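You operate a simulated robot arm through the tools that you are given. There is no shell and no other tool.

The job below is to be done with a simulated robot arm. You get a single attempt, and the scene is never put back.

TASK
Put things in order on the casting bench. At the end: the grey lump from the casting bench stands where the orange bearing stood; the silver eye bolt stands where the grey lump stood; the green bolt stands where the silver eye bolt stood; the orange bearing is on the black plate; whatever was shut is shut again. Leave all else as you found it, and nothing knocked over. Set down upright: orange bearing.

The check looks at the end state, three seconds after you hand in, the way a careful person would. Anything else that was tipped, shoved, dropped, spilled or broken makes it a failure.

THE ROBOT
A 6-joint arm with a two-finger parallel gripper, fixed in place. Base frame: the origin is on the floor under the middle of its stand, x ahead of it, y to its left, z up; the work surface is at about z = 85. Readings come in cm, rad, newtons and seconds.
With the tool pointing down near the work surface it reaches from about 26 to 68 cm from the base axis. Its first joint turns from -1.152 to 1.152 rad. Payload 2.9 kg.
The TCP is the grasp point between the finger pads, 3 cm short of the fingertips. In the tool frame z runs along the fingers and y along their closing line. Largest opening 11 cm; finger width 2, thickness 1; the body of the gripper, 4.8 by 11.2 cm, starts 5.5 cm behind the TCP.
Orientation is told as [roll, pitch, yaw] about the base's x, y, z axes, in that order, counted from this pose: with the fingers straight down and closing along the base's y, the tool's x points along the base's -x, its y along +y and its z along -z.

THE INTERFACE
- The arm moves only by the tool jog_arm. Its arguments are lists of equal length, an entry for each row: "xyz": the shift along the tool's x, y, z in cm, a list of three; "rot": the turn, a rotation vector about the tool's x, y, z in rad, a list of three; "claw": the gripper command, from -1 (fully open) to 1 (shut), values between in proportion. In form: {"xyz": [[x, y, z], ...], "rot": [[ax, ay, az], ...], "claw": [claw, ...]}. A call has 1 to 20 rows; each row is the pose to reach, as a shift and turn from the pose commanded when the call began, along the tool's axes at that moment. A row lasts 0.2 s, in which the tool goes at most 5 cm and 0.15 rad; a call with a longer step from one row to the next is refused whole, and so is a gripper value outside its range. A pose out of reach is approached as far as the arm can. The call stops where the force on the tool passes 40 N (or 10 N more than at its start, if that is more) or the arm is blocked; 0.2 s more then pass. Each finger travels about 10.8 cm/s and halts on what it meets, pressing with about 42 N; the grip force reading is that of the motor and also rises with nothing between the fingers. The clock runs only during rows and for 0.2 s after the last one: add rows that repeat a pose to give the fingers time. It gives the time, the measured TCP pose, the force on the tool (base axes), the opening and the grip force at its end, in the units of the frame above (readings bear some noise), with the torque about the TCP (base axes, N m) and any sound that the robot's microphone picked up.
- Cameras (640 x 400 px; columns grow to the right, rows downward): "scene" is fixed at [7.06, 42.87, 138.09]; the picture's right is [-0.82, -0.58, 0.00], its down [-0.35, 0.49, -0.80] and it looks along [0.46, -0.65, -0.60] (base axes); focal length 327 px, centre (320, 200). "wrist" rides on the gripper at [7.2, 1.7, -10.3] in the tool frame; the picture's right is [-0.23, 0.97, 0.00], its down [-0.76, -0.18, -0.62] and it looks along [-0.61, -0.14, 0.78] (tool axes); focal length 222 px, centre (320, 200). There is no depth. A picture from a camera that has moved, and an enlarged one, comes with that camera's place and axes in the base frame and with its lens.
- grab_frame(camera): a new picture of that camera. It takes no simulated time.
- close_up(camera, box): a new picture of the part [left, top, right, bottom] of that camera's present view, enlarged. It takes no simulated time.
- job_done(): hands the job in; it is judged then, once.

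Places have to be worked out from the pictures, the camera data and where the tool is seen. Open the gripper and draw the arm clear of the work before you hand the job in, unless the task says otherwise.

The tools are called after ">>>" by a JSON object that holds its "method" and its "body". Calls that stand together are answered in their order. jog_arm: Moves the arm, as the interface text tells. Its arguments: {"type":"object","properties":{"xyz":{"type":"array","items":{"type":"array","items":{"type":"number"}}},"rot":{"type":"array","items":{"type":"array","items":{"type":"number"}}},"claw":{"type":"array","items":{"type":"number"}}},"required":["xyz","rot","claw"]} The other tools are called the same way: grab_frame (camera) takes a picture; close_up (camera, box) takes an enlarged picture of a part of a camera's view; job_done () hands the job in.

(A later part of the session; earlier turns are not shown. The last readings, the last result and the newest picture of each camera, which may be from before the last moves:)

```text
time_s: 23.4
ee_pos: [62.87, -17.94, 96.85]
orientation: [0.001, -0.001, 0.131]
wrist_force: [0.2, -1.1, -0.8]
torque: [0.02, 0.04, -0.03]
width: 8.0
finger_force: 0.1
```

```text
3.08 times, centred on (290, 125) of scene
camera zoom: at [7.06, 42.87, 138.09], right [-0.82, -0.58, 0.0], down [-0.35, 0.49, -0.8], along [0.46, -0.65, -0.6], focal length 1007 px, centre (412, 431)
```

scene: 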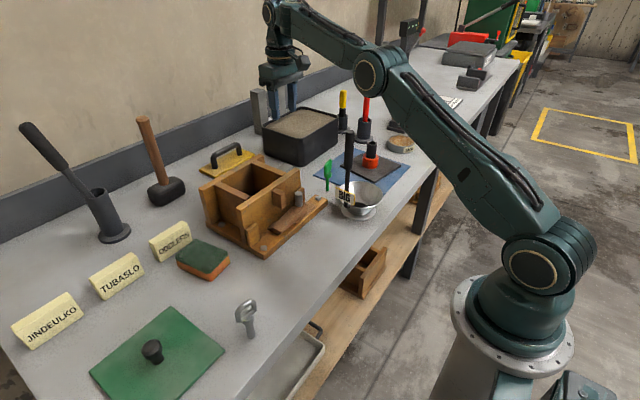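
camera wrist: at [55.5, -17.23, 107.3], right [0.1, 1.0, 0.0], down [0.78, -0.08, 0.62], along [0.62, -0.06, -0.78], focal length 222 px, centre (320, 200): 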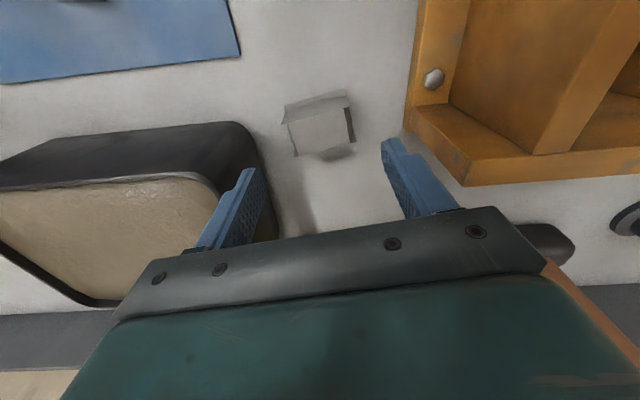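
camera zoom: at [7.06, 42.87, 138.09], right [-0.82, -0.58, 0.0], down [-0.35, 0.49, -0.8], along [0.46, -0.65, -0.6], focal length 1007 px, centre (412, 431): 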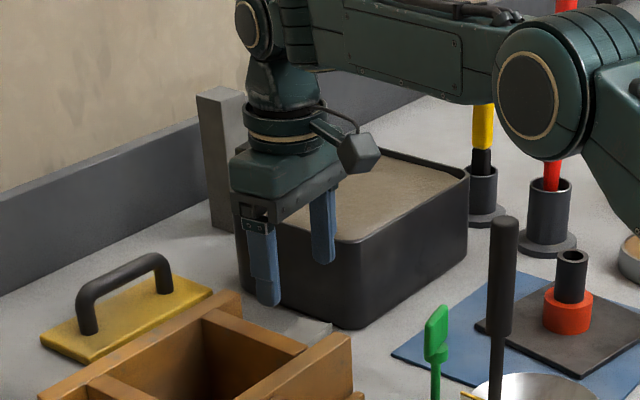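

Triangulating again, the lump centre is about [63.05,-17.88], top near z≈88.5–89, and the fingers straddle it with roughly 1 cm to spare on each side. I descend to TCP z≈88.75.

>>> {"method": "jog_arm", "body": {"xyz": [[-0.2, 0.07, 2], [-0.2, 0.07, 4], [-0.2, 0.07, 6], [-0.2, 0.07, 7.4], [-0.2, 0.07, 8.2], [-0.2, 0.07, 8.2]], "rot": [[0, 0, 0], [0, 0, 0], [0, 0, 0], [0, 0, 0], [0, 0, 0], [0, 0, 0]], "claw": [-0.4545, -0.4545, -0.4545, -0.4545, -0.4545, -0.4545]}}

>>> {"method": "close_up", "body": {"camera": "wrist", "box": [200, 80, 440, 240]}}

>>> {"method": "close_up", "body": {"camera": "scene", "box": [230, 80, 350, 200]}}

```text
time_s: 24.8
ee_pos: [63.21, -17.8, 88.74]
orientation: [-0.001, -0.001, 0.131]
wrist_force: [-0.4, -0.4, -0.4]
torque: [0.03, -0.01, 0.02]
width: 8.01
finger_force: 0.1
```

```text
2.50 times, centred on (320, 160) of wrist
camera zoom: at [55.77, -17.05, 99.15], right [0.1, 1.0, 0.0], down [0.78, -0.08, 0.62], along [0.62, -0.06, -0.78], focal length 555 px, centre (320, 300)
```

zoom: 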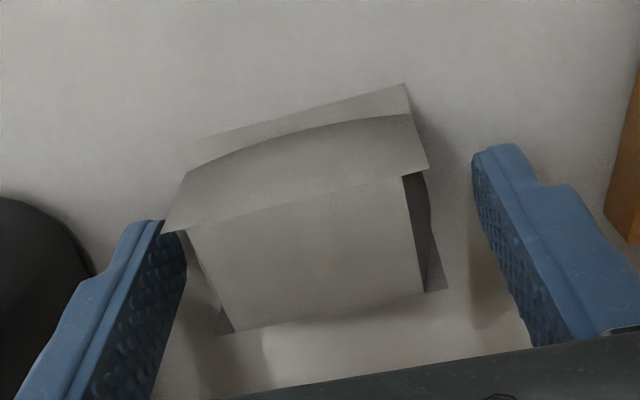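

```text
3.33 times, centred on (290, 140) of scene
camera zoom: at [7.06, 42.87, 138.09], right [-0.82, -0.58, 0.0], down [-0.35, 0.49, -0.8], along [0.46, -0.65, -0.6], focal length 1091 px, centre (420, 400)
```

zoom: 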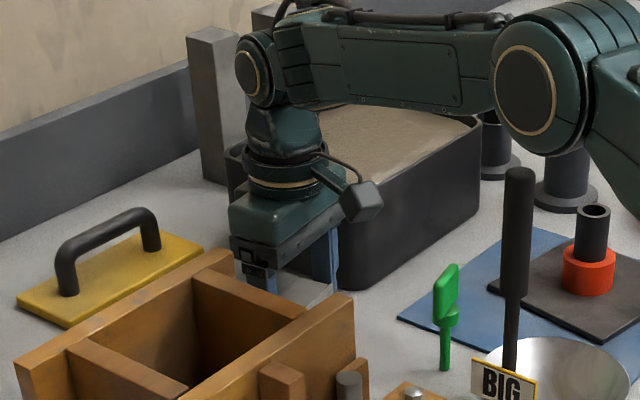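

The fingers straddle the lump with no contact. Closing now.

>>> {"method": "jog_arm", "body": {"xyz": [[0, 0, 0], [0, 0, 0], [0, 0, 0], [0, 0, 0]], "rot": [[0, 0, 0], [0, 0, 0], [0, 0, 0], [0, 0, 0]], "claw": [0.1, 0.4, 1, 1]}}

>>> {"method": "close_up", "body": {"camera": "wrist", "box": [200, 80, 440, 240]}}

```text
time_s: 25.8
ee_pos: [63.13, -17.69, 88.74]
orientation: [-0.001, 0.0, 0.132]
wrist_force: [0.7, 0.3, -0.3]
torque: [0.0, -0.01, 0.04]
width: 5.96
finger_force: 42.5
```

```text
2.50 times, centred on (320, 160) of wrist
camera zoom: at [55.76, -17.06, 99.18], right [0.1, 1.0, 0.0], down [0.78, -0.08, 0.62], along [0.62, -0.06, -0.78], focal length 555 px, centre (320, 300)
```

zoom: 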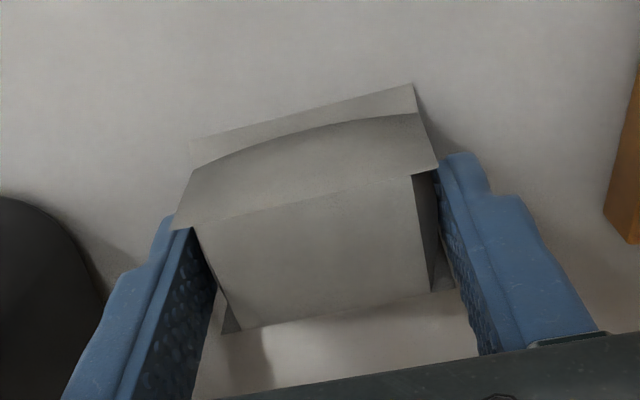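

Gripped at width 5.96 (the lump was nudged about 2 mm in +y, so its original centre is about [63.05,-17.95]). Lifting gently to check the hold.

>>> {"method": "jog_arm", "body": {"xyz": [[0, 0, -0.5], [0, 0, -1.5], [0, 0, -3], [0, 0, -3]], "rot": [[0, 0, 0], [0, 0, 0], [0, 0, 0], [0, 0, 0]], "claw": [1, 1, 1, 1]}}

>>> {"method": "close_up", "body": {"camera": "wrist", "box": [200, 80, 440, 240]}}

>>> {"method": "close_up", "body": {"camera": "scene", "box": [230, 80, 350, 200]}}

```text
time_s: 26.8
ee_pos: [63.27, -17.76, 91.7]
orientation: [0.0, 0.001, 0.131]
wrist_force: [0.5, 0.0, -0.8]
torque: [0.02, 0.0, 0.01]
width: 5.96
finger_force: 41.8
```

```text
2.50 times, centred on (320, 160) of wrist
camera zoom: at [55.78, -17.04, 102.18], right [0.1, 1.0, 0.0], down [0.78, -0.08, 0.62], along [0.62, -0.06, -0.78], focal length 555 px, centre (320, 300)
```

zoom: 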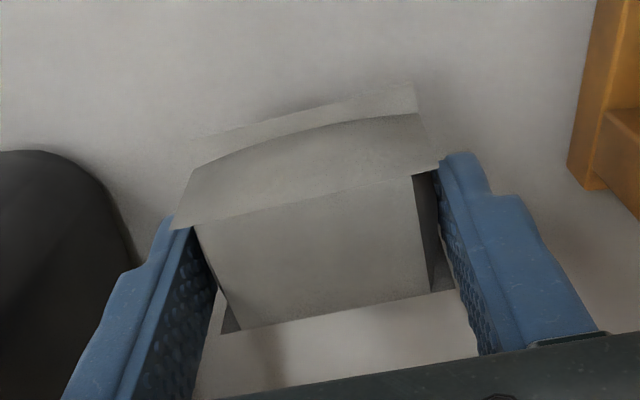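

```text
3.33 times, centred on (290, 140) of scene
camera zoom: at [7.07, 42.87, 138.09], right [-0.82, -0.58, 0.0], down [-0.35, 0.49, -0.8], along [0.46, -0.65, -0.6], focal length 1091 px, centre (420, 400)
```

zoom: 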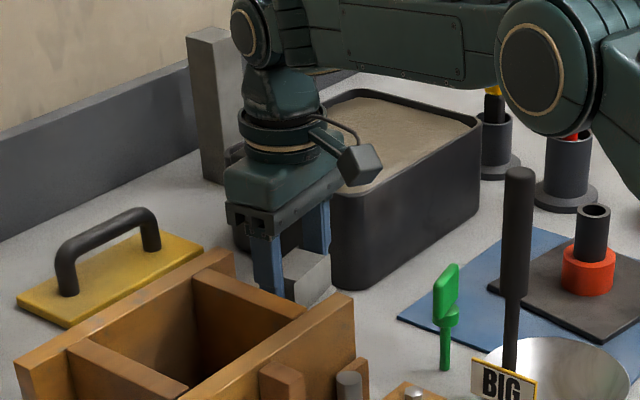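

The lump is held firmly and clear of the bench. I raise it, pull in, and carry it over the box to above the bearing's old spot at [39.15,14.14].

>>> {"method": "jog_arm", "body": {"xyz": [[0, 0, -3], [0, 0, -6], [1.983, 0.261, -9], [3.966, 0.522, -12], [5.948, 0.784, -14.2], [7.661, 5.049, -14.2], [9.373, 9.314, -14.2], [11.086, 13.579, -14.2], [12.798, 17.844, -14.2], [14.511, 22.109, -14.2], [16.224, 26.374, -14.2], [17.936, 30.639, -14.2], [19.649, 34.904, -14.2], [19.649, 34.904, -10.5], [19.649, 34.904, -7], [19.649, 34.904, -4], [19.649, 34.904, -4]], "rot": [[0, 0, 0], [0, 0, 0], [0, 0, 0], [0, 0, 0], [0, 0, 0], [0, 0, 0], [0, 0, 0], [0, 0, 0], [0, 0, 0], [0, 0, 0], [0, 0, 0], [0, 0, 0], [0, 0, 0], [0, 0, 0], [0, 0, 0], [0, 0, 0], [0, 0, 0]], "claw": [1, 1, 1, 1, 1, 1, 1, 1, 1, 1, 1, 1, 1, 1, 1, 1, 1]}}

>>> {"method": "grab_frame", "body": {"camera": "wrist"}}

>>> {"method": "grab_frame", "body": {"camera": "scene"}}

```text
time_s: 30.4
ee_pos: [39.35, 14.21, 95.61]
orientation: [-0.002, 0.0, 0.129]
wrist_force: [-0.1, -1.0, -0.4]
torque: [0.0, 0.0, -0.05]
width: 5.96
finger_force: 41.8
```

```text
taken
camera wrist: at [31.89, 14.99, 106.0], right [0.1, 1.0, 0.0], down [0.78, -0.08, 0.62], along [0.62, -0.06, -0.78], focal length 222 px, centre (320, 200)
```

wrist: 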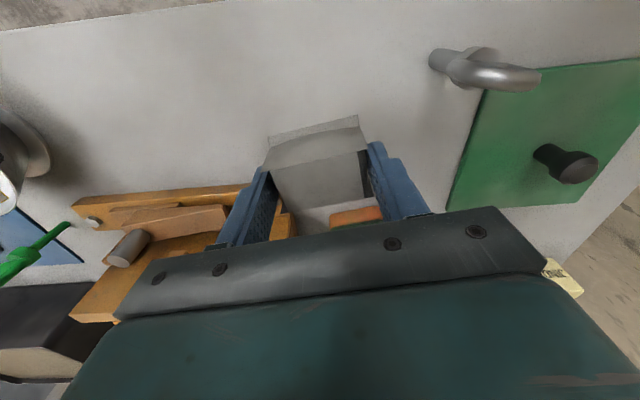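

```text
taken
```

scene: 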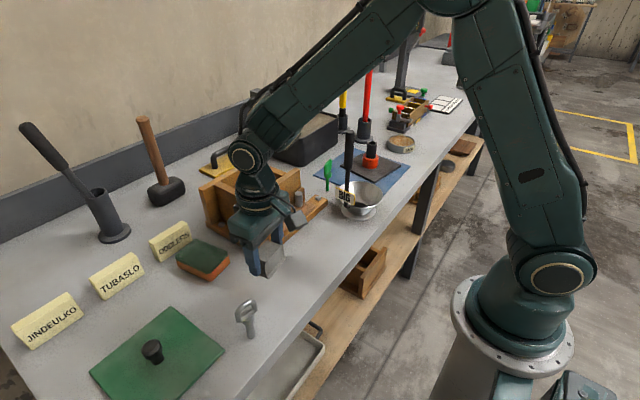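

Position matches the target within about 1 mm. I lower it to just above the bench, then creep to contact.

>>> {"method": "jog_arm", "body": {"xyz": [[0, -0.1, 2.5], [0, -0.1, 4.5], [0, -0.1, 6], [0, -0.1, 6.6], [0, -0.1, 6.8], [0, -0.1, 6.9], [0, -0.1, 7.0], [0, -0.1, 7.0]], "rot": [[0, 0, 0], [0, 0, 0], [0, 0, 0], [0, 0, 0], [0, 0, 0], [0, 0, 0], [0, 0, 0], [0, 0, 0]], "claw": [1, 1, 1, 1, 1, 1, 1, 1]}}

>>> {"method": "close_up", "body": {"camera": "scene", "box": [220, 210, 320, 310]}}

```text
time_s: 32.2
ee_pos: [39.2, 14.11, 88.83]
orientation: [0.001, -0.001, 0.132]
wrist_force: [-0.4, 0.3, -1.7]
torque: [0.01, 0.0, -0.02]
width: 5.96
finger_force: 42.6
```

```text
4.00 times, centred on (270, 260) of scene
camera zoom: at [7.06, 42.87, 138.09], right [-0.82, -0.58, 0.0], down [-0.35, 0.49, -0.8], along [0.46, -0.65, -0.6], focal length 1309 px, centre (520, -40)
```

zoom: 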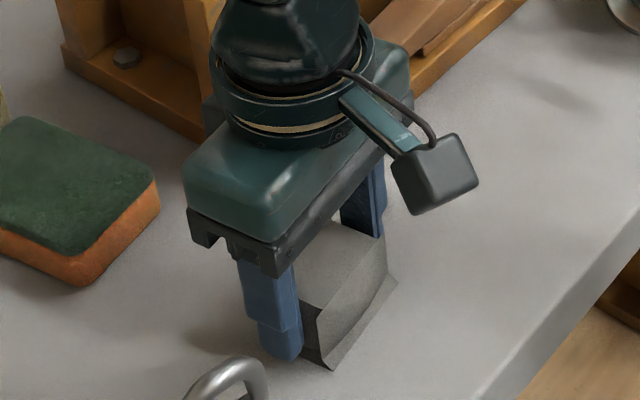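

No clear touch-down yet; I creep another 2 mm.

>>> {"method": "jog_arm", "body": {"xyz": [[0, 0, 0.1], [0, 0, 0.2], [0, 0, 0.2]], "rot": [[0, 0, 0], [0, 0, 0], [0, 0, 0]], "claw": [1, 1, 1]}}

```text
time_s: 33.0
ee_pos: [39.23, 14.23, 88.71]
orientation: [0.003, -0.002, 0.132]
wrist_force: [-9.7, -0.8, 33.6]
torque: [-0.06, 0.35, 0.28]
width: 5.96
finger_force: 42.1
```

Touch-down (about 34 N). I ease back 1–2 mm and open gradually.

>>> {"method": "jog_arm", "body": {"xyz": [[0, 0, -0.15], [0, 0, -0.15], [0, 0, -0.15], [0, 0, -0.15], [0, 0, -0.15], [0, 0, -0.15]], "rot": [[0, 0, 0], [0, 0, 0], [0, 0, 0], [0, 0, 0], [0, 0, 0], [0, 0, 0]], "claw": [1, -0.12, -0.2, -0.3, -0.4545, -0.4545]}}

>>> {"method": "close_up", "body": {"camera": "wrist", "box": [200, 80, 440, 240]}}

>>> {"method": "close_up", "body": {"camera": "scene", "box": [200, 220, 320, 340]}}

```text
time_s: 34.4
ee_pos: [39.28, 14.1, 88.77]
orientation: [-0.001, 0.0, 0.13]
wrist_force: [-0.1, 0.0, 0.3]
torque: [-0.07, 0.05, 0.02]
width: 7.99
finger_force: 0.0
```

```text
2.50 times, centred on (320, 160) of wrist
camera zoom: at [31.82, 14.81, 99.15], right [0.1, 1.0, 0.0], down [0.78, -0.08, 0.62], along [0.62, -0.06, -0.78], focal length 555 px, centre (320, 300)
```

zoom: 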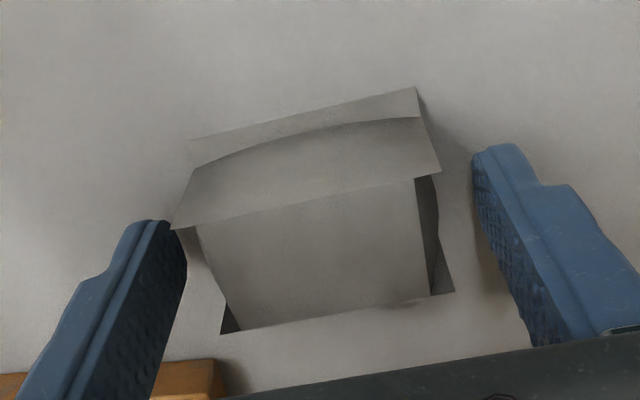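

```text
3.33 times, centred on (260, 280) of scene
camera zoom: at [7.06, 42.87, 138.09], right [-0.82, -0.58, 0.0], down [-0.35, 0.49, -0.8], along [0.46, -0.65, -0.6], focal length 1091 px, centre (520, -67)
```

zoom: 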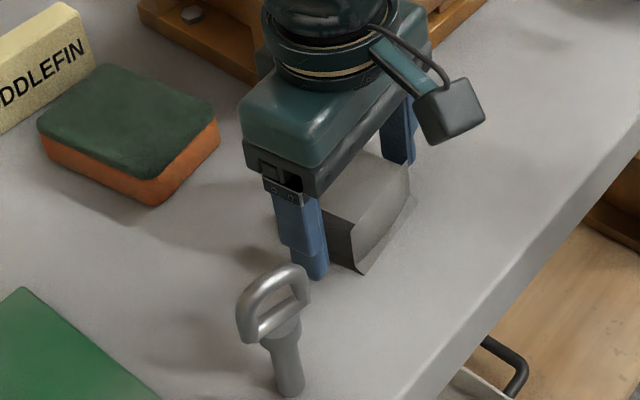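

The lump now stands where the bearing stood. I rise clear and hover over the eye bolt (estimated base [34.57,24.56]) to measure it.

>>> {"method": "jog_arm", "body": {"xyz": [[0, 0, -2], [0, 0, -6], [0, 0, -10], [0, 0, -14], [0, 0, -18], [1.44, 3.62, -18], [2.88, 7.24, -18], [4.32, 10.86, -18], [4.32, 10.86, -18]], "rot": [[0, 0, 0], [0, 0, 0], [0, 0, 0], [0, 0, 0], [0, 0, 0], [0, 0, 0.04], [0, 0, 0.08], [0, 0, 0.131], [0, 0, 0.131]], "claw": [-0.4545, -0.4545, -0.4545, -0.4545, -0.4545, -0.4545, -0.4545, -0.4545, -0.4545]}}

>>> {"method": "grab_frame", "body": {"camera": "wrist"}}

>>> {"method": "close_up", "body": {"camera": "wrist", "box": [260, 50, 400, 150]}}

>>> {"method": "close_up", "body": {"camera": "scene", "box": [210, 240, 320, 350]}}

```text
time_s: 36.4
ee_pos: [33.48, 24.23, 106.6]
orientation: [0.0, 0.001, -0.002]
wrist_force: [0.4, 0.1, 1.2]
torque: [0.02, -0.01, 0.01]
width: 7.97
finger_force: 0.0
```

```text
taken
camera wrist: at [26.22, 25.91, 117.01], right [0.23, 0.97, 0.0], down [0.76, -0.18, 0.62], along [0.61, -0.14, -0.78], focal length 222 px, centre (320, 200)
```

wrist: 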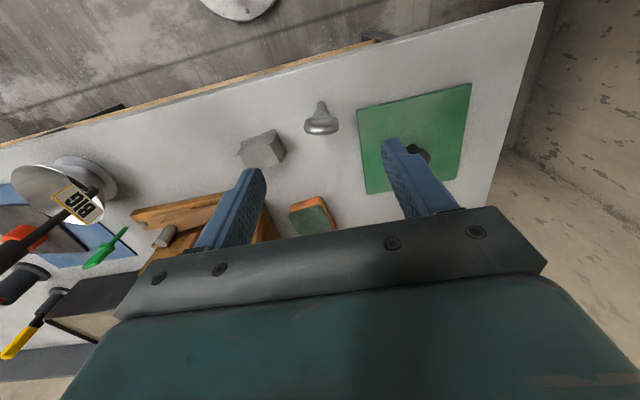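

```text
4.00 times, centred on (330, 100) of wrist
camera zoom: at [26.22, 25.91, 117.01], right [0.23, 0.97, 0.0], down [0.76, -0.18, 0.62], along [0.61, -0.14, -0.78], focal length 888 px, centre (280, 600)
```

zoom: 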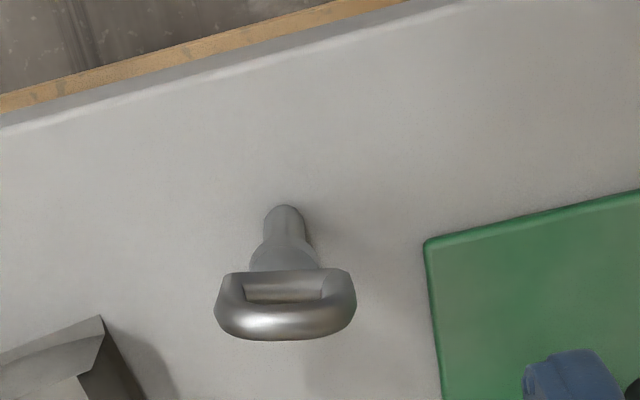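

```text
3.64 times, centred on (265, 295) of scene
camera zoom: at [7.06, 42.87, 138.09], right [-0.82, -0.58, 0.0], down [-0.35, 0.49, -0.8], along [0.46, -0.65, -0.6], focal length 1190 px, centre (520, -146)
```

zoom: 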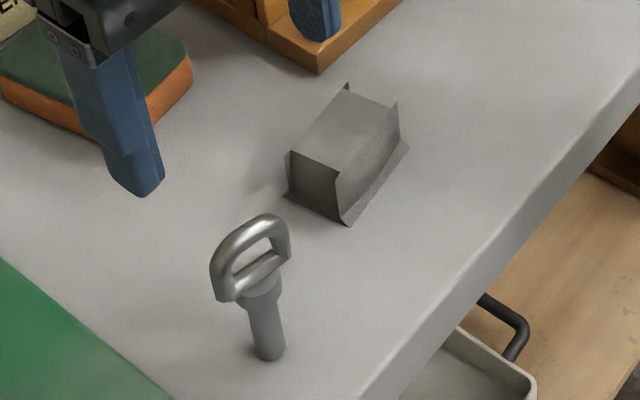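

Wrist view puts the eye bolt foot at about [35.04,24.15], ring from z≈89.7 to 95.2, ring plane running along roughly (0.22,0.975). I turn the gripper by yaw ≈1.35 rad to close across the ring's flat faces and come over it at z≈101.

>>> {"method": "jog_arm", "body": {"xyz": [[-0.16, 0, 0], [-0.32, 0, 0], [-0.48, 0, 0], [-0.64, 0, 0], [-0.8, 0, 0], [-0.96, 0, 0], [-1.12, -0.03, 1], [-1.28, -0.06, 2.5], [-1.44, -0.06, 4], [-1.6, -0.06, 5.6], [-1.6, -0.06, 5.6]], "rot": [[0, 0, -0.135], [0, 0, -0.27], [0, 0, -0.405], [0, 0, -0.54], [0, 0, -0.675], [0, 0, -0.81], [0, 0, -0.945], [0, 0, -1.08], [0, 0, -1.215], [0, 0, -1.35], [0, 0, -1.35]], "claw": [-0.4, -0.3, -0.2, -0.09, -0.09, -0.09, -0.09, -0.09, -0.09, -0.09, -0.09]}}

>>> {"method": "grab_frame", "body": {"camera": "wrist"}}

>>> {"method": "close_up", "body": {"camera": "wrist", "box": [240, 80, 400, 220]}}

>>> {"method": "close_up", "body": {"camera": "scene", "box": [190, 220, 310, 350]}}

```text
time_s: 38.8
ee_pos: [35.25, 24.34, 101.3]
orientation: [0.0, 0.0, 1.352]
wrist_force: [0.4, 0.2, -0.4]
torque: [-0.01, 0.05, -0.01]
width: 6.04
finger_force: 0.0
```

```text
taken
camera wrist: at [31.99, 17.63, 111.64], right [-0.9, 0.43, 0.0], down [0.34, 0.7, 0.62], along [0.27, 0.56, -0.78], focal length 222 px, centre (320, 200)
```

wrist: 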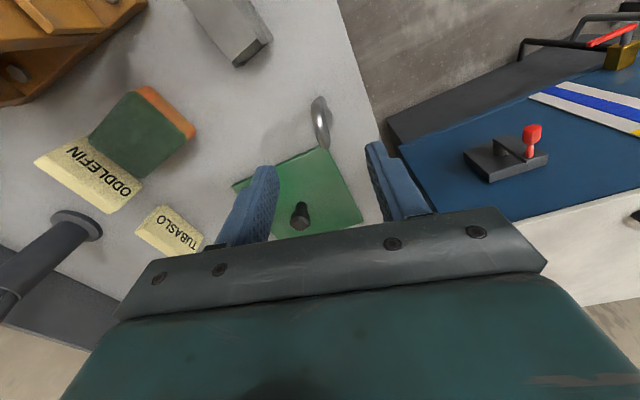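

```text
2.86 times, centred on (320, 150) of wrist
camera zoom: at [31.99, 17.63, 111.64], right [-0.9, 0.43, 0.0], down [0.34, 0.7, 0.62], along [0.27, 0.56, -0.78], focal length 635 px, centre (320, 343)
```

zoom: 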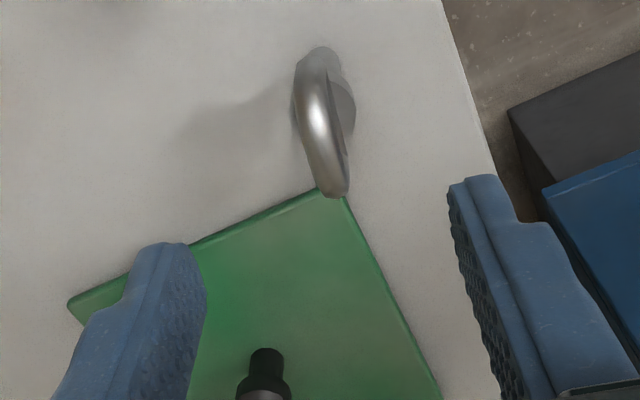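

```text
3.08 times, centred on (250, 285) of scene
camera zoom: at [7.06, 42.87, 138.09], right [-0.82, -0.58, 0.0], down [-0.35, 0.49, -0.8], along [0.46, -0.65, -0.6], focal length 1007 px, centre (535, -62)
```

zoom: 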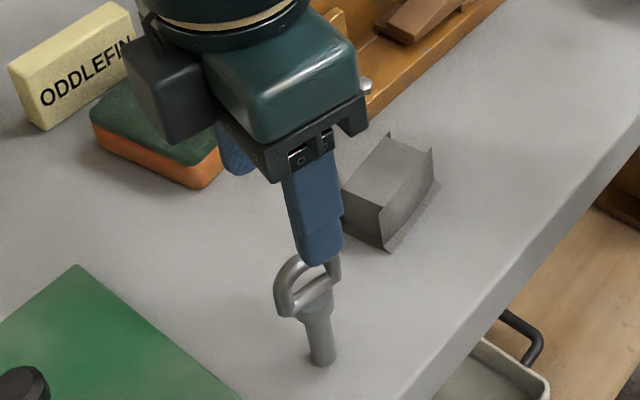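

I zoom in more on the ring to judge its offset and tilt relative to the fingers.

>>> {"method": "close_up", "body": {"camera": "wrist", "box": [290, 85, 350, 155]}}

>>> {"method": "close_up", "body": {"camera": "scene", "box": [225, 285, 275, 345]}}

```text
5.71 times, centred on (320, 120) of wrist
camera zoom: at [31.99, 17.63, 111.64], right [-0.9, 0.43, 0.0], down [0.34, 0.7, 0.62], along [0.27, 0.56, -0.78], focal length 1269 px, centre (320, 657)
```

zoom: 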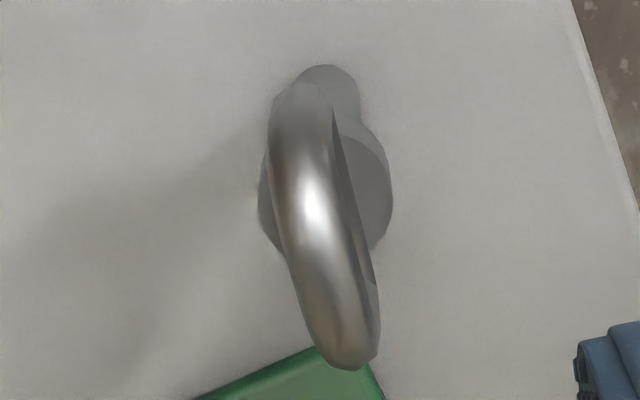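

```text
6.67 times, centred on (250, 315) of scene
camera zoom: at [7.06, 42.87, 138.09], right [-0.82, -0.58, 0.0], down [-0.35, 0.49, -0.8], along [0.46, -0.65, -0.6], focal length 2182 px, centre (787, -567)
```

zoom: 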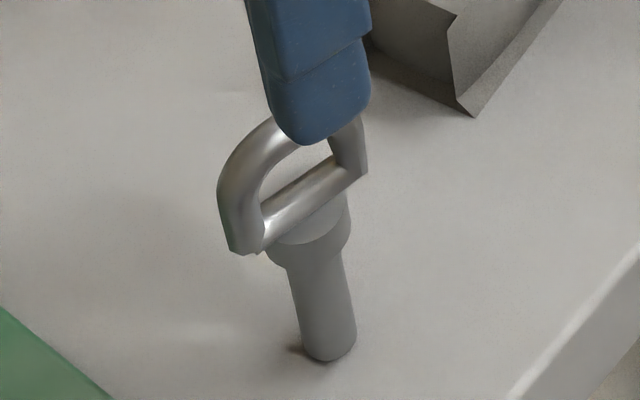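

The fit gives the eye bolt axis at about [34.95,24.2] with ring yaw matching the gripper; collar top is near z≈90.4. I shift by 2 mm and descend to TCP z≈93.75 so the tips stay just above the collar.

>>> {"method": "jog_arm", "body": {"xyz": [[0.14, 0.23, 0], [0.14, 0.23, 3], [0.14, 0.23, 5.5], [0.14, 0.23, 7], [0.14, 0.23, 7.6], [0.14, 0.23, 7.6]], "rot": [[0, 0, 0], [0, 0, 0], [0, 0, 0], [0, 0, 0], [0, 0, 0], [0, 0, 0]], "claw": [-0.09, -0.09, -0.09, -0.09, -0.09, -0.09]}}

>>> {"method": "close_up", "body": {"camera": "wrist", "box": [230, 90, 410, 240]}}

>>> {"method": "close_up", "body": {"camera": "scene", "box": [210, 260, 290, 350]}}

```text
time_s: 40.2
ee_pos: [35.02, 24.18, 93.59]
orientation: [0.001, -0.001, 1.349]
wrist_force: [-0.3, 0.3, 1.1]
torque: [-0.01, -0.01, 0.0]
width: 5.99
finger_force: 0.0
```

```text
2.67 times, centred on (320, 165) of wrist
camera zoom: at [31.61, 17.49, 104.01], right [-0.9, 0.44, 0.0], down [0.34, 0.7, 0.62], along [0.27, 0.56, -0.78], focal length 592 px, centre (320, 293)
```

zoom: 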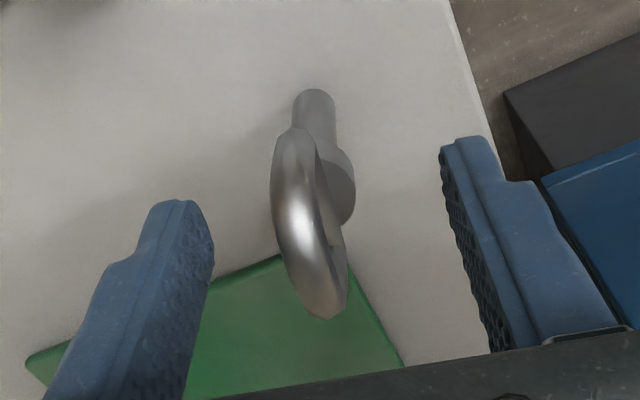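

```text
4.44 times, centred on (250, 305) of scene
camera zoom: at [7.06, 42.87, 138.09], right [-0.82, -0.58, 0.0], down [-0.35, 0.49, -0.8], along [0.46, -0.65, -0.6], focal length 1455 px, centre (631, -267)
```

zoom: 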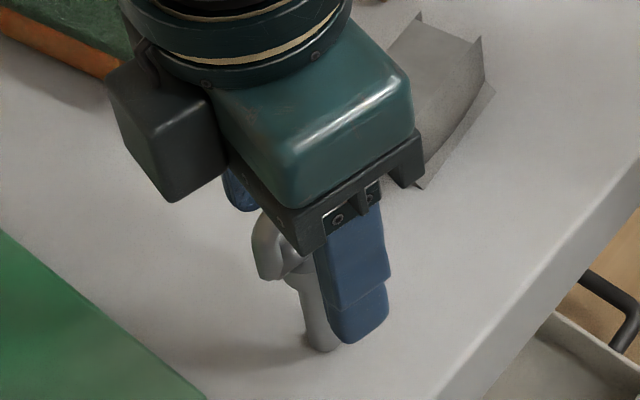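

The ring sits between the fingers with about 1 mm offset. I correct by 1 mm and close gently on the ring.

>>> {"method": "jog_arm", "body": {"xyz": [[0, -0.1, 0], [0, -0.1, 0], [0, -0.1, 0], [0, -0.1, 0], [0, -0.1, 0], [0, -0.1, 0], [0, -0.1, 0], [0, -0.1, 0]], "rot": [[0, 0, 0], [0, 0, 0], [0, 0, 0], [0, 0, 0], [0, 0, 0], [0, 0, 0], [0, 0, 0], [0, 0, 0]], "claw": [0.2, 0.5, 0.65, 0.72, 0.78, 0.84, 1, 1]}}

>>> {"method": "close_up", "body": {"camera": "wrist", "box": [230, 90, 410, 240]}}

>>> {"method": "close_up", "body": {"camera": "scene", "box": [210, 260, 290, 350]}}

```text
time_s: 42.0
ee_pos: [34.89, 24.26, 93.66]
orientation: [0.001, 0.0, 1.349]
wrist_force: [0.2, -0.1, 0.5]
torque: [0.01, -0.03, 0.02]
width: 2.02
finger_force: 41.8
```

```text
2.67 times, centred on (320, 165) of wrist
camera zoom: at [31.7, 17.48, 103.98], right [-0.9, 0.44, 0.0], down [0.34, 0.7, 0.62], along [0.27, 0.56, -0.78], focal length 592 px, centre (320, 293)
```

zoom: 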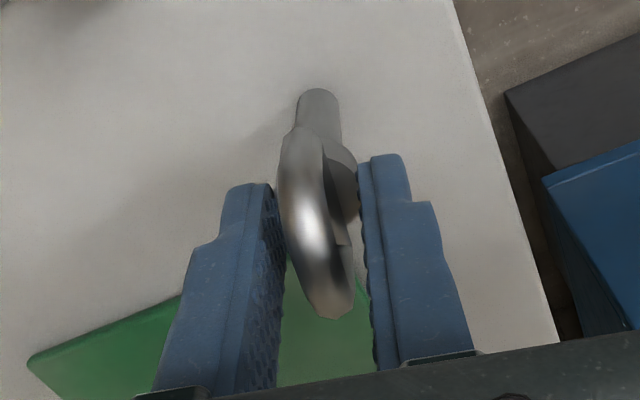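

```text
4.44 times, centred on (250, 305) of scene
camera zoom: at [7.06, 42.87, 138.09], right [-0.82, -0.58, 0.0], down [-0.35, 0.49, -0.8], along [0.46, -0.65, -0.6], focal length 1455 px, centre (631, -267)
```

zoom: 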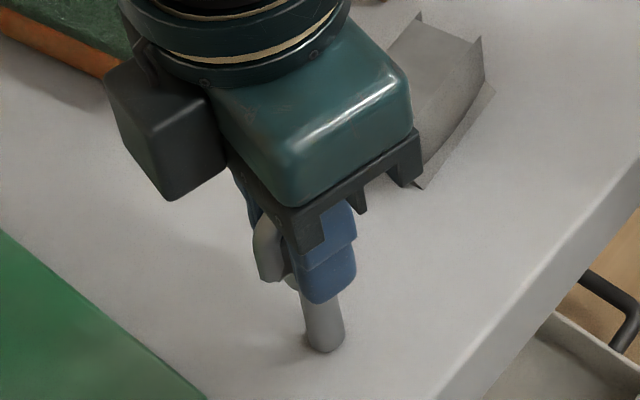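

The fingers stopped at 2.02 cm, so the tips have caught the collar rather than the ring. I open slightly, rise 0.75 cm, and look before closing on the ring alone.

>>> {"method": "jog_arm", "body": {"xyz": [[0, 0, 0], [0, 0, 0], [0, 0, 0], [0, 0, 0], [0, 0, -0.4], [0, 0, -0.75], [0, 0, -0.75]], "rot": [[0, 0, 0], [0, 0, 0], [0, 0, 0], [0, 0, 0], [0, 0, 0], [0, 0, 0], [0, 0, 0]], "claw": [0.62, 0.58, 0.5, 0.42, 0.42, 0.42, 0.42]}}

>>> {"method": "close_up", "body": {"camera": "wrist", "box": [260, 110, 380, 220]}}

>>> {"method": "close_up", "body": {"camera": "scene", "box": [210, 260, 290, 350]}}

```text
time_s: 43.6
ee_pos: [35.01, 24.27, 94.4]
orientation: [0.0, 0.002, 1.349]
wrist_force: [0.9, 0.7, 0.2]
torque: [0.04, 0.04, -0.01]
width: 3.2
finger_force: 0.1
```

```text
3.64 times, centred on (320, 165) of wrist
camera zoom: at [31.76, 17.5, 104.73], right [-0.9, 0.44, 0.0], down [0.34, 0.7, 0.62], along [0.27, 0.56, -0.78], focal length 808 px, centre (320, 327)
```

zoom: 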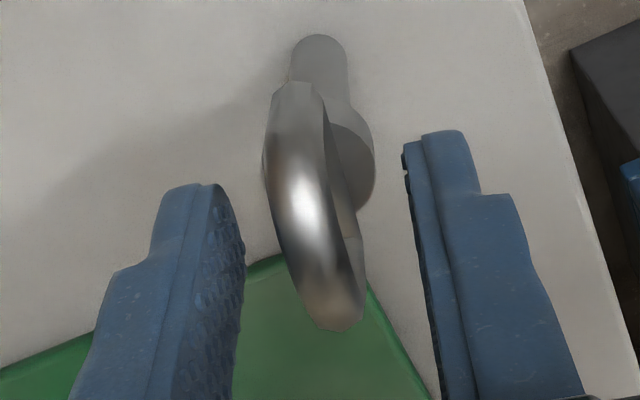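

```text
4.44 times, centred on (250, 305) of scene
camera zoom: at [7.06, 42.87, 138.09], right [-0.82, -0.58, 0.0], down [-0.35, 0.49, -0.8], along [0.46, -0.65, -0.6], focal length 1455 px, centre (631, -267)
```

zoom: 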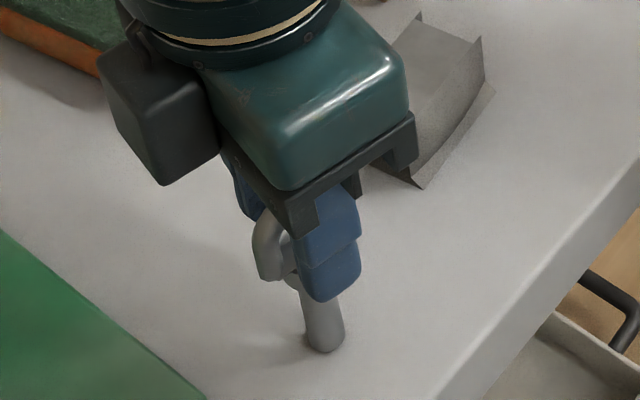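

The ring is centred between the pads to about a millimetre. Closing gently on the ring.

>>> {"method": "jog_arm", "body": {"xyz": [[0, 0, 0], [0, 0, 0], [0, 0, 0], [0, 0, 0], [0, 0, 0], [0, 0, 0]], "rot": [[0, 0, 0], [0, 0, 0], [0, 0, 0], [0, 0, 0], [0, 0, 0], [0, 0, 0]], "claw": [0.55, 0.65, 0.75, 0.85, 1, 1]}}

>>> {"method": "close_up", "body": {"camera": "wrist", "box": [260, 110, 380, 220]}}

>>> {"method": "close_up", "body": {"camera": "scene", "box": [210, 260, 290, 350]}}

```text
time_s: 45.0
ee_pos: [35.08, 24.3, 94.45]
orientation: [-0.001, -0.001, 1.35]
wrist_force: [0.6, -0.4, 0.2]
torque: [0.02, 0.05, 0.03]
width: 0.84
finger_force: 41.8
```

```text
3.64 times, centred on (320, 165) of wrist
camera zoom: at [31.76, 17.5, 104.73], right [-0.9, 0.44, 0.0], down [0.34, 0.7, 0.62], along [0.27, 0.56, -0.78], focal length 808 px, centre (320, 327)
```

zoom: 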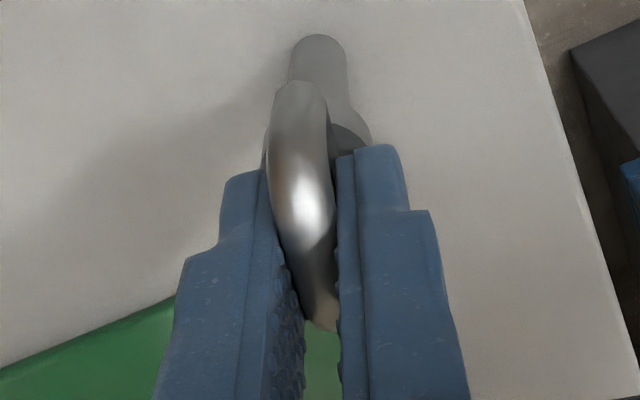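

```text
4.44 times, centred on (250, 305) of scene
camera zoom: at [7.06, 42.87, 138.1], right [-0.82, -0.58, 0.0], down [-0.35, 0.49, -0.8], along [0.46, -0.65, -0.6], focal length 1455 px, centre (631, -267)
```

zoom: 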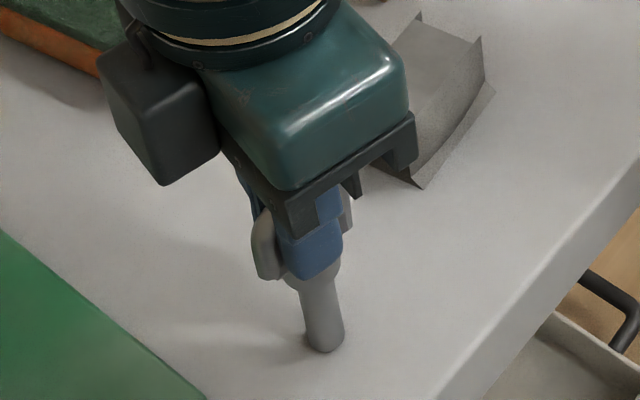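

Gripped on the ring at 0.84 cm width; the bolt's foot is directly below the TCP at about [34.95,24.2], 9.4 cm down. I lift a little to check it hangs straight.

>>> {"method": "jog_arm", "body": {"xyz": [[0, 0, -0.4], [0, 0, -1.2], [0, 0, -3], [0, 0, -5], [0, 0, -5]], "rot": [[0, 0, 0], [0, 0, 0], [0, 0, 0], [0, 0, 0], [0, 0, 0]], "claw": [1, 1, 1, 1, 1]}}

>>> {"method": "close_up", "body": {"camera": "wrist", "box": [260, 110, 380, 220]}}

>>> {"method": "close_up", "body": {"camera": "scene", "box": [200, 230, 300, 350]}}

```text
time_s: 46.2
ee_pos: [35.04, 24.16, 99.33]
orientation: [0.002, -0.001, 1.35]
wrist_force: [0.6, -0.3, -0.4]
torque: [0.01, 0.0, -0.01]
width: 0.84
finger_force: 42.1
```

```text
3.64 times, centred on (320, 165) of wrist
camera zoom: at [31.75, 17.61, 109.7], right [-0.9, 0.44, 0.0], down [0.34, 0.7, 0.62], along [0.27, 0.56, -0.78], focal length 808 px, centre (320, 327)
```

zoom: 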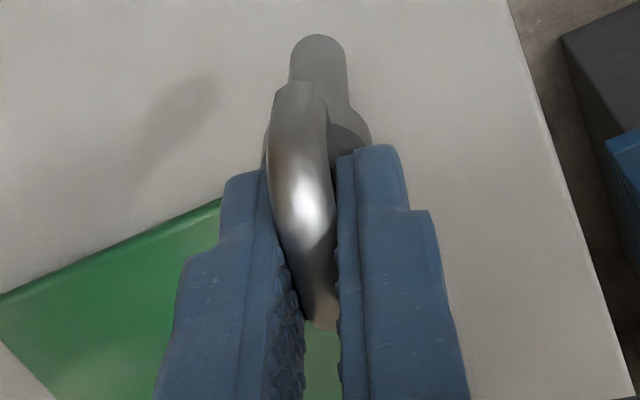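

```text
3.33 times, centred on (250, 290) of scene
camera zoom: at [7.06, 42.87, 138.09], right [-0.82, -0.58, 0.0], down [-0.35, 0.49, -0.8], along [0.46, -0.65, -0.6], focal length 1091 px, centre (553, -100)
```

zoom: 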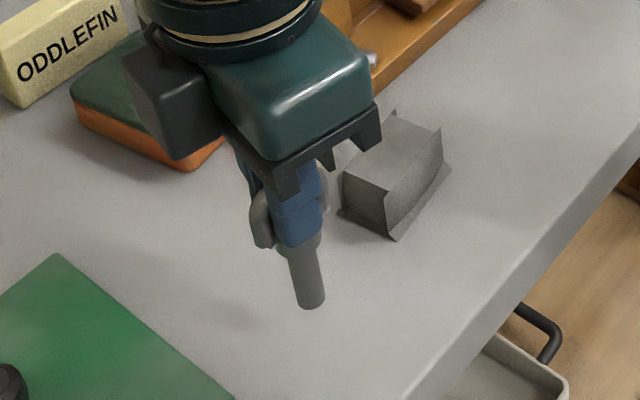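

The bolt hangs straight and unchanged. I carry it at z≈112 over the box (foot ≈102), turning back to yaw 0, to near [57,-17].

>>> {"method": "jog_arm", "body": {"xyz": [[0, 0, -4], [0, 0, -8.2], [0, 0, -12.4], [3.307, -2.692, -12.4], [6.614, -5.383, -12.4], [9.92, -8.075, -12.4], [13.227, -10.766, -12.4], [16.534, -13.458, -12.4], [19.841, -16.149, -12.4], [23.148, -18.841, -12.4], [26.454, -21.532, -12.4], [29.761, -24.224, -12.4], [33.068, -26.915, -12.4], [34.2, -28.7, -10.75], [35.338, -30.499, -9.1], [35.338, -30.499, -9.1]], "rot": [[0, 0, 0], [0, 0, 0], [0, 0, 0], [0, 0, 0.135], [0, 0, 0.27], [0, 0, 0.405], [0, 0, 0.54], [0, 0, 0.675], [0, 0, 0.81], [0, 0, 0.945], [0, 0, 1.08], [0, 0, 1.215], [0, 0, 1.35], [0, 0, 1.35], [0, 0, 1.35], [0, 0, 1.35]], "claw": [1, 1, 1, 1, 1, 1, 1, 1, 1, 1, 1, 1, 1, 1, 1, 1]}}

>>> {"method": "grab_frame", "body": {"camera": "wrist"}}

>>> {"method": "grab_frame", "body": {"camera": "scene"}}

```text
time_s: 49.6
ee_pos: [56.93, -17.02, 108.24]
orientation: [0.0, 0.0, -0.001]
wrist_force: [-1.1, 0.8, 0.2]
torque: [-0.02, 0.0, -0.01]
width: 0.83
finger_force: 41.6
```

```text
taken
camera wrist: at [49.62, -15.19, 118.7], right [0.23, 0.97, 0.0], down [0.76, -0.18, 0.62], along [0.61, -0.14, -0.78], focal length 222 px, centre (320, 200)
```

wrist: 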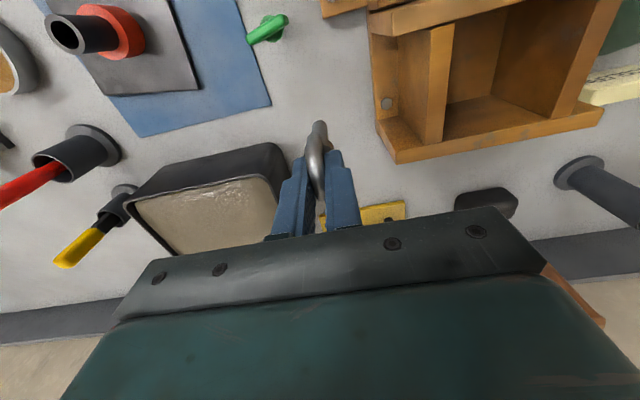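

```text
taken
```

scene: 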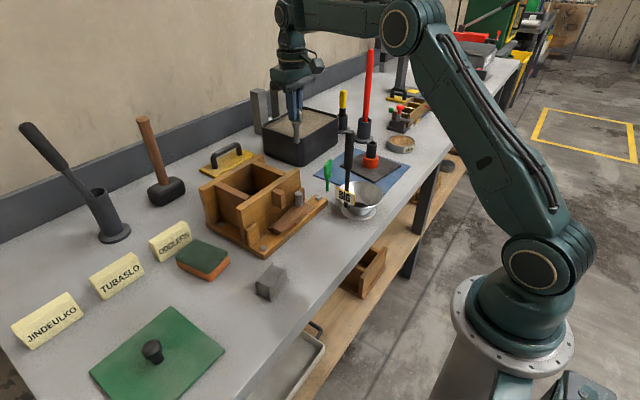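

TCP is near [56.85,-16.95,108.4] with the bolt straight. I move out and down to above the lump's old spot [63.05,-17.95], stopping with the foot about 3 cm above the bench.

>>> {"method": "jog_arm", "body": {"xyz": [[-1.5, -0.25, 1.5], [-3, -0.5, 3.5], [-4.6, -0.8, 6], [-6.2, -1.05, 8.5], [-6.2, -1.05, 11], [-6.2, -1.05, 11]], "rot": [[0, 0, 0], [0, 0, 0], [0, 0, 0], [0, 0, 0], [0, 0, 0], [0, 0, 0]], "claw": [1, 1, 1, 1, 1, 1]}}

>>> {"method": "close_up", "body": {"camera": "wrist", "box": [240, 70, 400, 220]}}

>>> {"method": "close_up", "body": {"camera": "scene", "box": [240, 90, 340, 190]}}

```text
time_s: 51.0
ee_pos: [63.38, -18.16, 97.26]
orientation: [-0.001, -0.002, -0.003]
wrist_force: [-0.1, 1.2, -0.8]
torque: [0.03, 0.0, -0.03]
width: 0.84
finger_force: 41.9
```

```text
2.67 times, centred on (320, 145) of wrist
camera zoom: at [56.06, -16.53, 107.71], right [0.23, 0.97, 0.0], down [0.76, -0.18, 0.62], along [0.61, -0.14, -0.78], focal length 592 px, centre (320, 347)
```

zoom: 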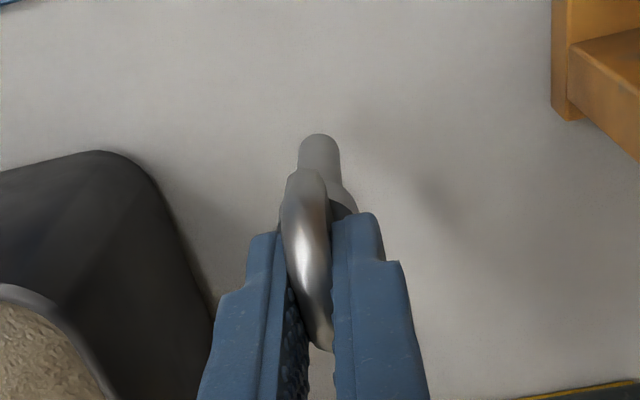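

```text
4.00 times, centred on (290, 140) of scene
camera zoom: at [7.07, 42.87, 138.09], right [-0.82, -0.58, 0.0], down [-0.35, 0.49, -0.8], along [0.46, -0.65, -0.6], focal length 1309 px, centre (440, 440)
```

zoom: 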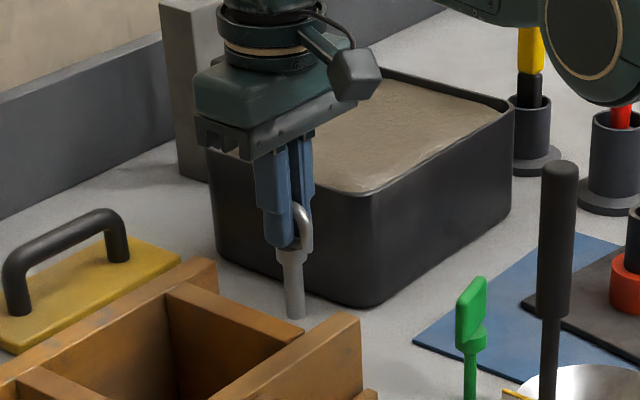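

TCP is at about [63.26,-18.23]; I correct by (-0.2,+0.28) and lower until just at contact height.

>>> {"method": "jog_arm", "body": {"xyz": [[0.2, 0.28, 0.6], [0.2, 0.28, 1.6], [0.2, 0.28, 2.3], [0.2, 0.28, 2.6], [0.2, 0.28, 2.75], [0.2, 0.28, 2.75]], "rot": [[0, 0, 0], [0, 0, 0], [0, 0, 0], [0, 0, 0], [0, 0, 0], [0, 0, 0]], "claw": [1, 1, 1, 1, 1, 1]}}

>>> {"method": "close_up", "body": {"camera": "wrist", "box": [240, 70, 400, 220]}}

```text
time_s: 52.4
ee_pos: [62.93, -17.98, 94.71]
orientation: [-0.001, 0.0, -0.002]
wrist_force: [0.7, -0.1, -0.9]
torque: [0.03, -0.04, 0.0]
width: 0.83
finger_force: 42.0
```

```text
2.67 times, centred on (320, 145) of wrist
camera zoom: at [55.67, -16.21, 105.1], right [0.23, 0.97, 0.0], down [0.76, -0.18, 0.62], along [0.61, -0.14, -0.78], focal length 592 px, centre (320, 347)
```

zoom: 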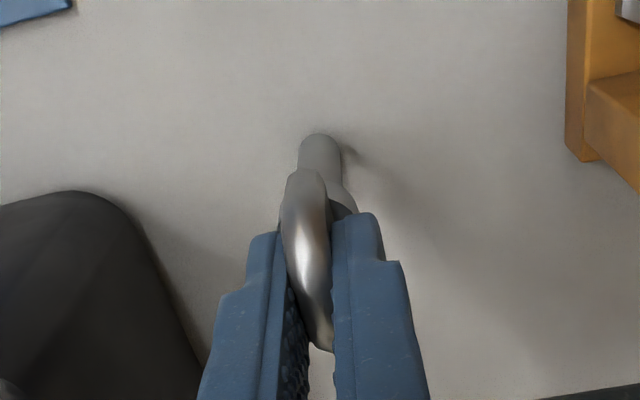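

Now at about [62.87,-17.91,94.8]; the foot is a few mm up. I nudge +1.5 mm in x and creep down for contact.

>>> {"method": "jog_arm", "body": {"xyz": [[-0.15, -0.04, 0.1], [-0.15, -0.04, 0.2], [-0.15, -0.04, 0.3], [-0.15, -0.04, 0.3]], "rot": [[0, 0, 0], [0, 0, 0], [0, 0, 0], [0, 0, 0]], "claw": [1, 1, 1, 1]}}

>>> {"method": "close_up", "body": {"camera": "wrist", "box": [240, 70, 400, 220]}}

```text
time_s: 53.4
ee_pos: [63.24, -17.77, 94.34]
orientation: [0.001, 0.0, -0.003]
wrist_force: [0.2, 0.3, -1.0]
torque: [-0.03, 0.01, -0.01]
width: 0.81
finger_force: 42.2
```

```text
2.67 times, centred on (320, 145) of wrist
camera zoom: at [55.86, -16.13, 104.77], right [0.23, 0.97, 0.0], down [0.76, -0.18, 0.62], along [0.61, -0.14, -0.78], focal length 592 px, centre (320, 347)
```

zoom: 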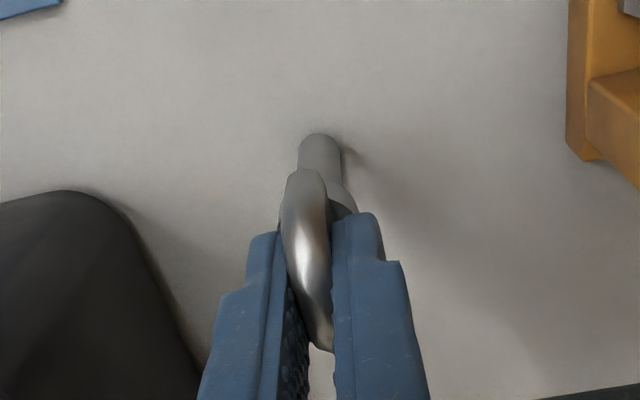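

Position is [63.06,-17.83,94.47], essentially on target. I creep down further in half-millimetre steps.

>>> {"method": "jog_arm", "body": {"xyz": [[0, -0.05, 0.05], [0, -0.05, 0.1], [0, -0.05, 0.15], [0, -0.05, 0.15]], "rot": [[0, 0, 0], [0, 0, 0], [0, 0, 0], [0, 0, 0]], "claw": [1, 1, 1, 1]}}

```text
time_s: 54.4
ee_pos: [63.11, -17.84, 94.29]
orientation: [0.0, -0.002, -0.001]
wrist_force: [-1.9, 0.9, 6.8]
torque: [0.04, 0.21, 0.01]
width: 0.81
finger_force: 42.5
```

Light contact (about 7 N). I release the ring slowly.

>>> {"method": "jog_arm", "body": {"xyz": [[0, 0, -0.03], [0, 0, -0.03], [0, 0, -0.03], [0, 0, -0.03], [0, 0, -0.03], [0, 0, -0.03], [0, 0, -0.03]], "rot": [[0, 0, 0], [0, 0, 0], [0, 0, 0], [0, 0, 0], [0, 0, 0], [0, 0, 0], [0, 0, 0]], "claw": [0.9, 0.84, 0.8, 0.74, 0.66, 0.55, 0.55]}}

>>> {"method": "close_up", "body": {"camera": "wrist", "box": [240, 70, 400, 220]}}

>>> {"method": "close_up", "body": {"camera": "scene", "box": [240, 90, 340, 190]}}

```text
time_s: 56.0
ee_pos: [63.16, -18.03, 94.3]
orientation: [0.0, 0.0, -0.001]
wrist_force: [0.4, -0.4, -0.1]
torque: [0.0, -0.04, 0.0]
width: 2.48
finger_force: 0.0
```

```text
2.67 times, centred on (320, 145) of wrist
camera zoom: at [55.85, -16.2, 104.65], right [0.23, 0.97, 0.0], down [0.76, -0.18, 0.62], along [0.61, -0.14, -0.78], focal length 592 px, centre (320, 347)
```

zoom: 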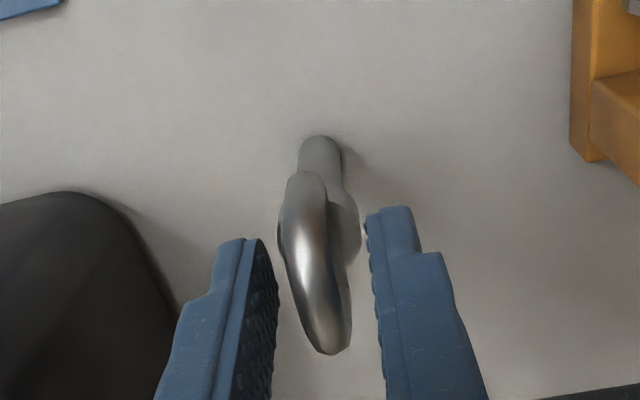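

```text
4.00 times, centred on (290, 140) of scene
camera zoom: at [7.06, 42.87, 138.09], right [-0.82, -0.58, 0.0], down [-0.35, 0.49, -0.8], along [0.46, -0.65, -0.6], focal length 1309 px, centre (440, 440)
```

zoom: 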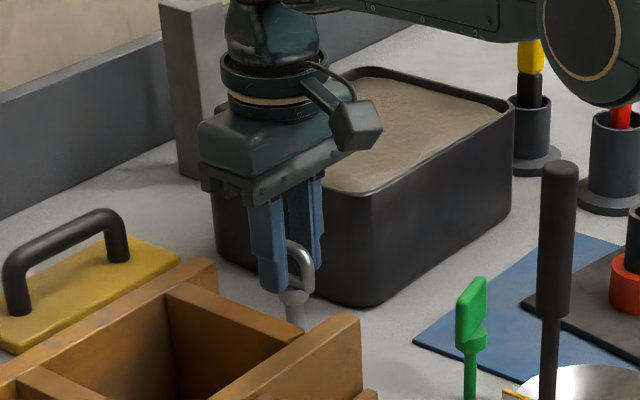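

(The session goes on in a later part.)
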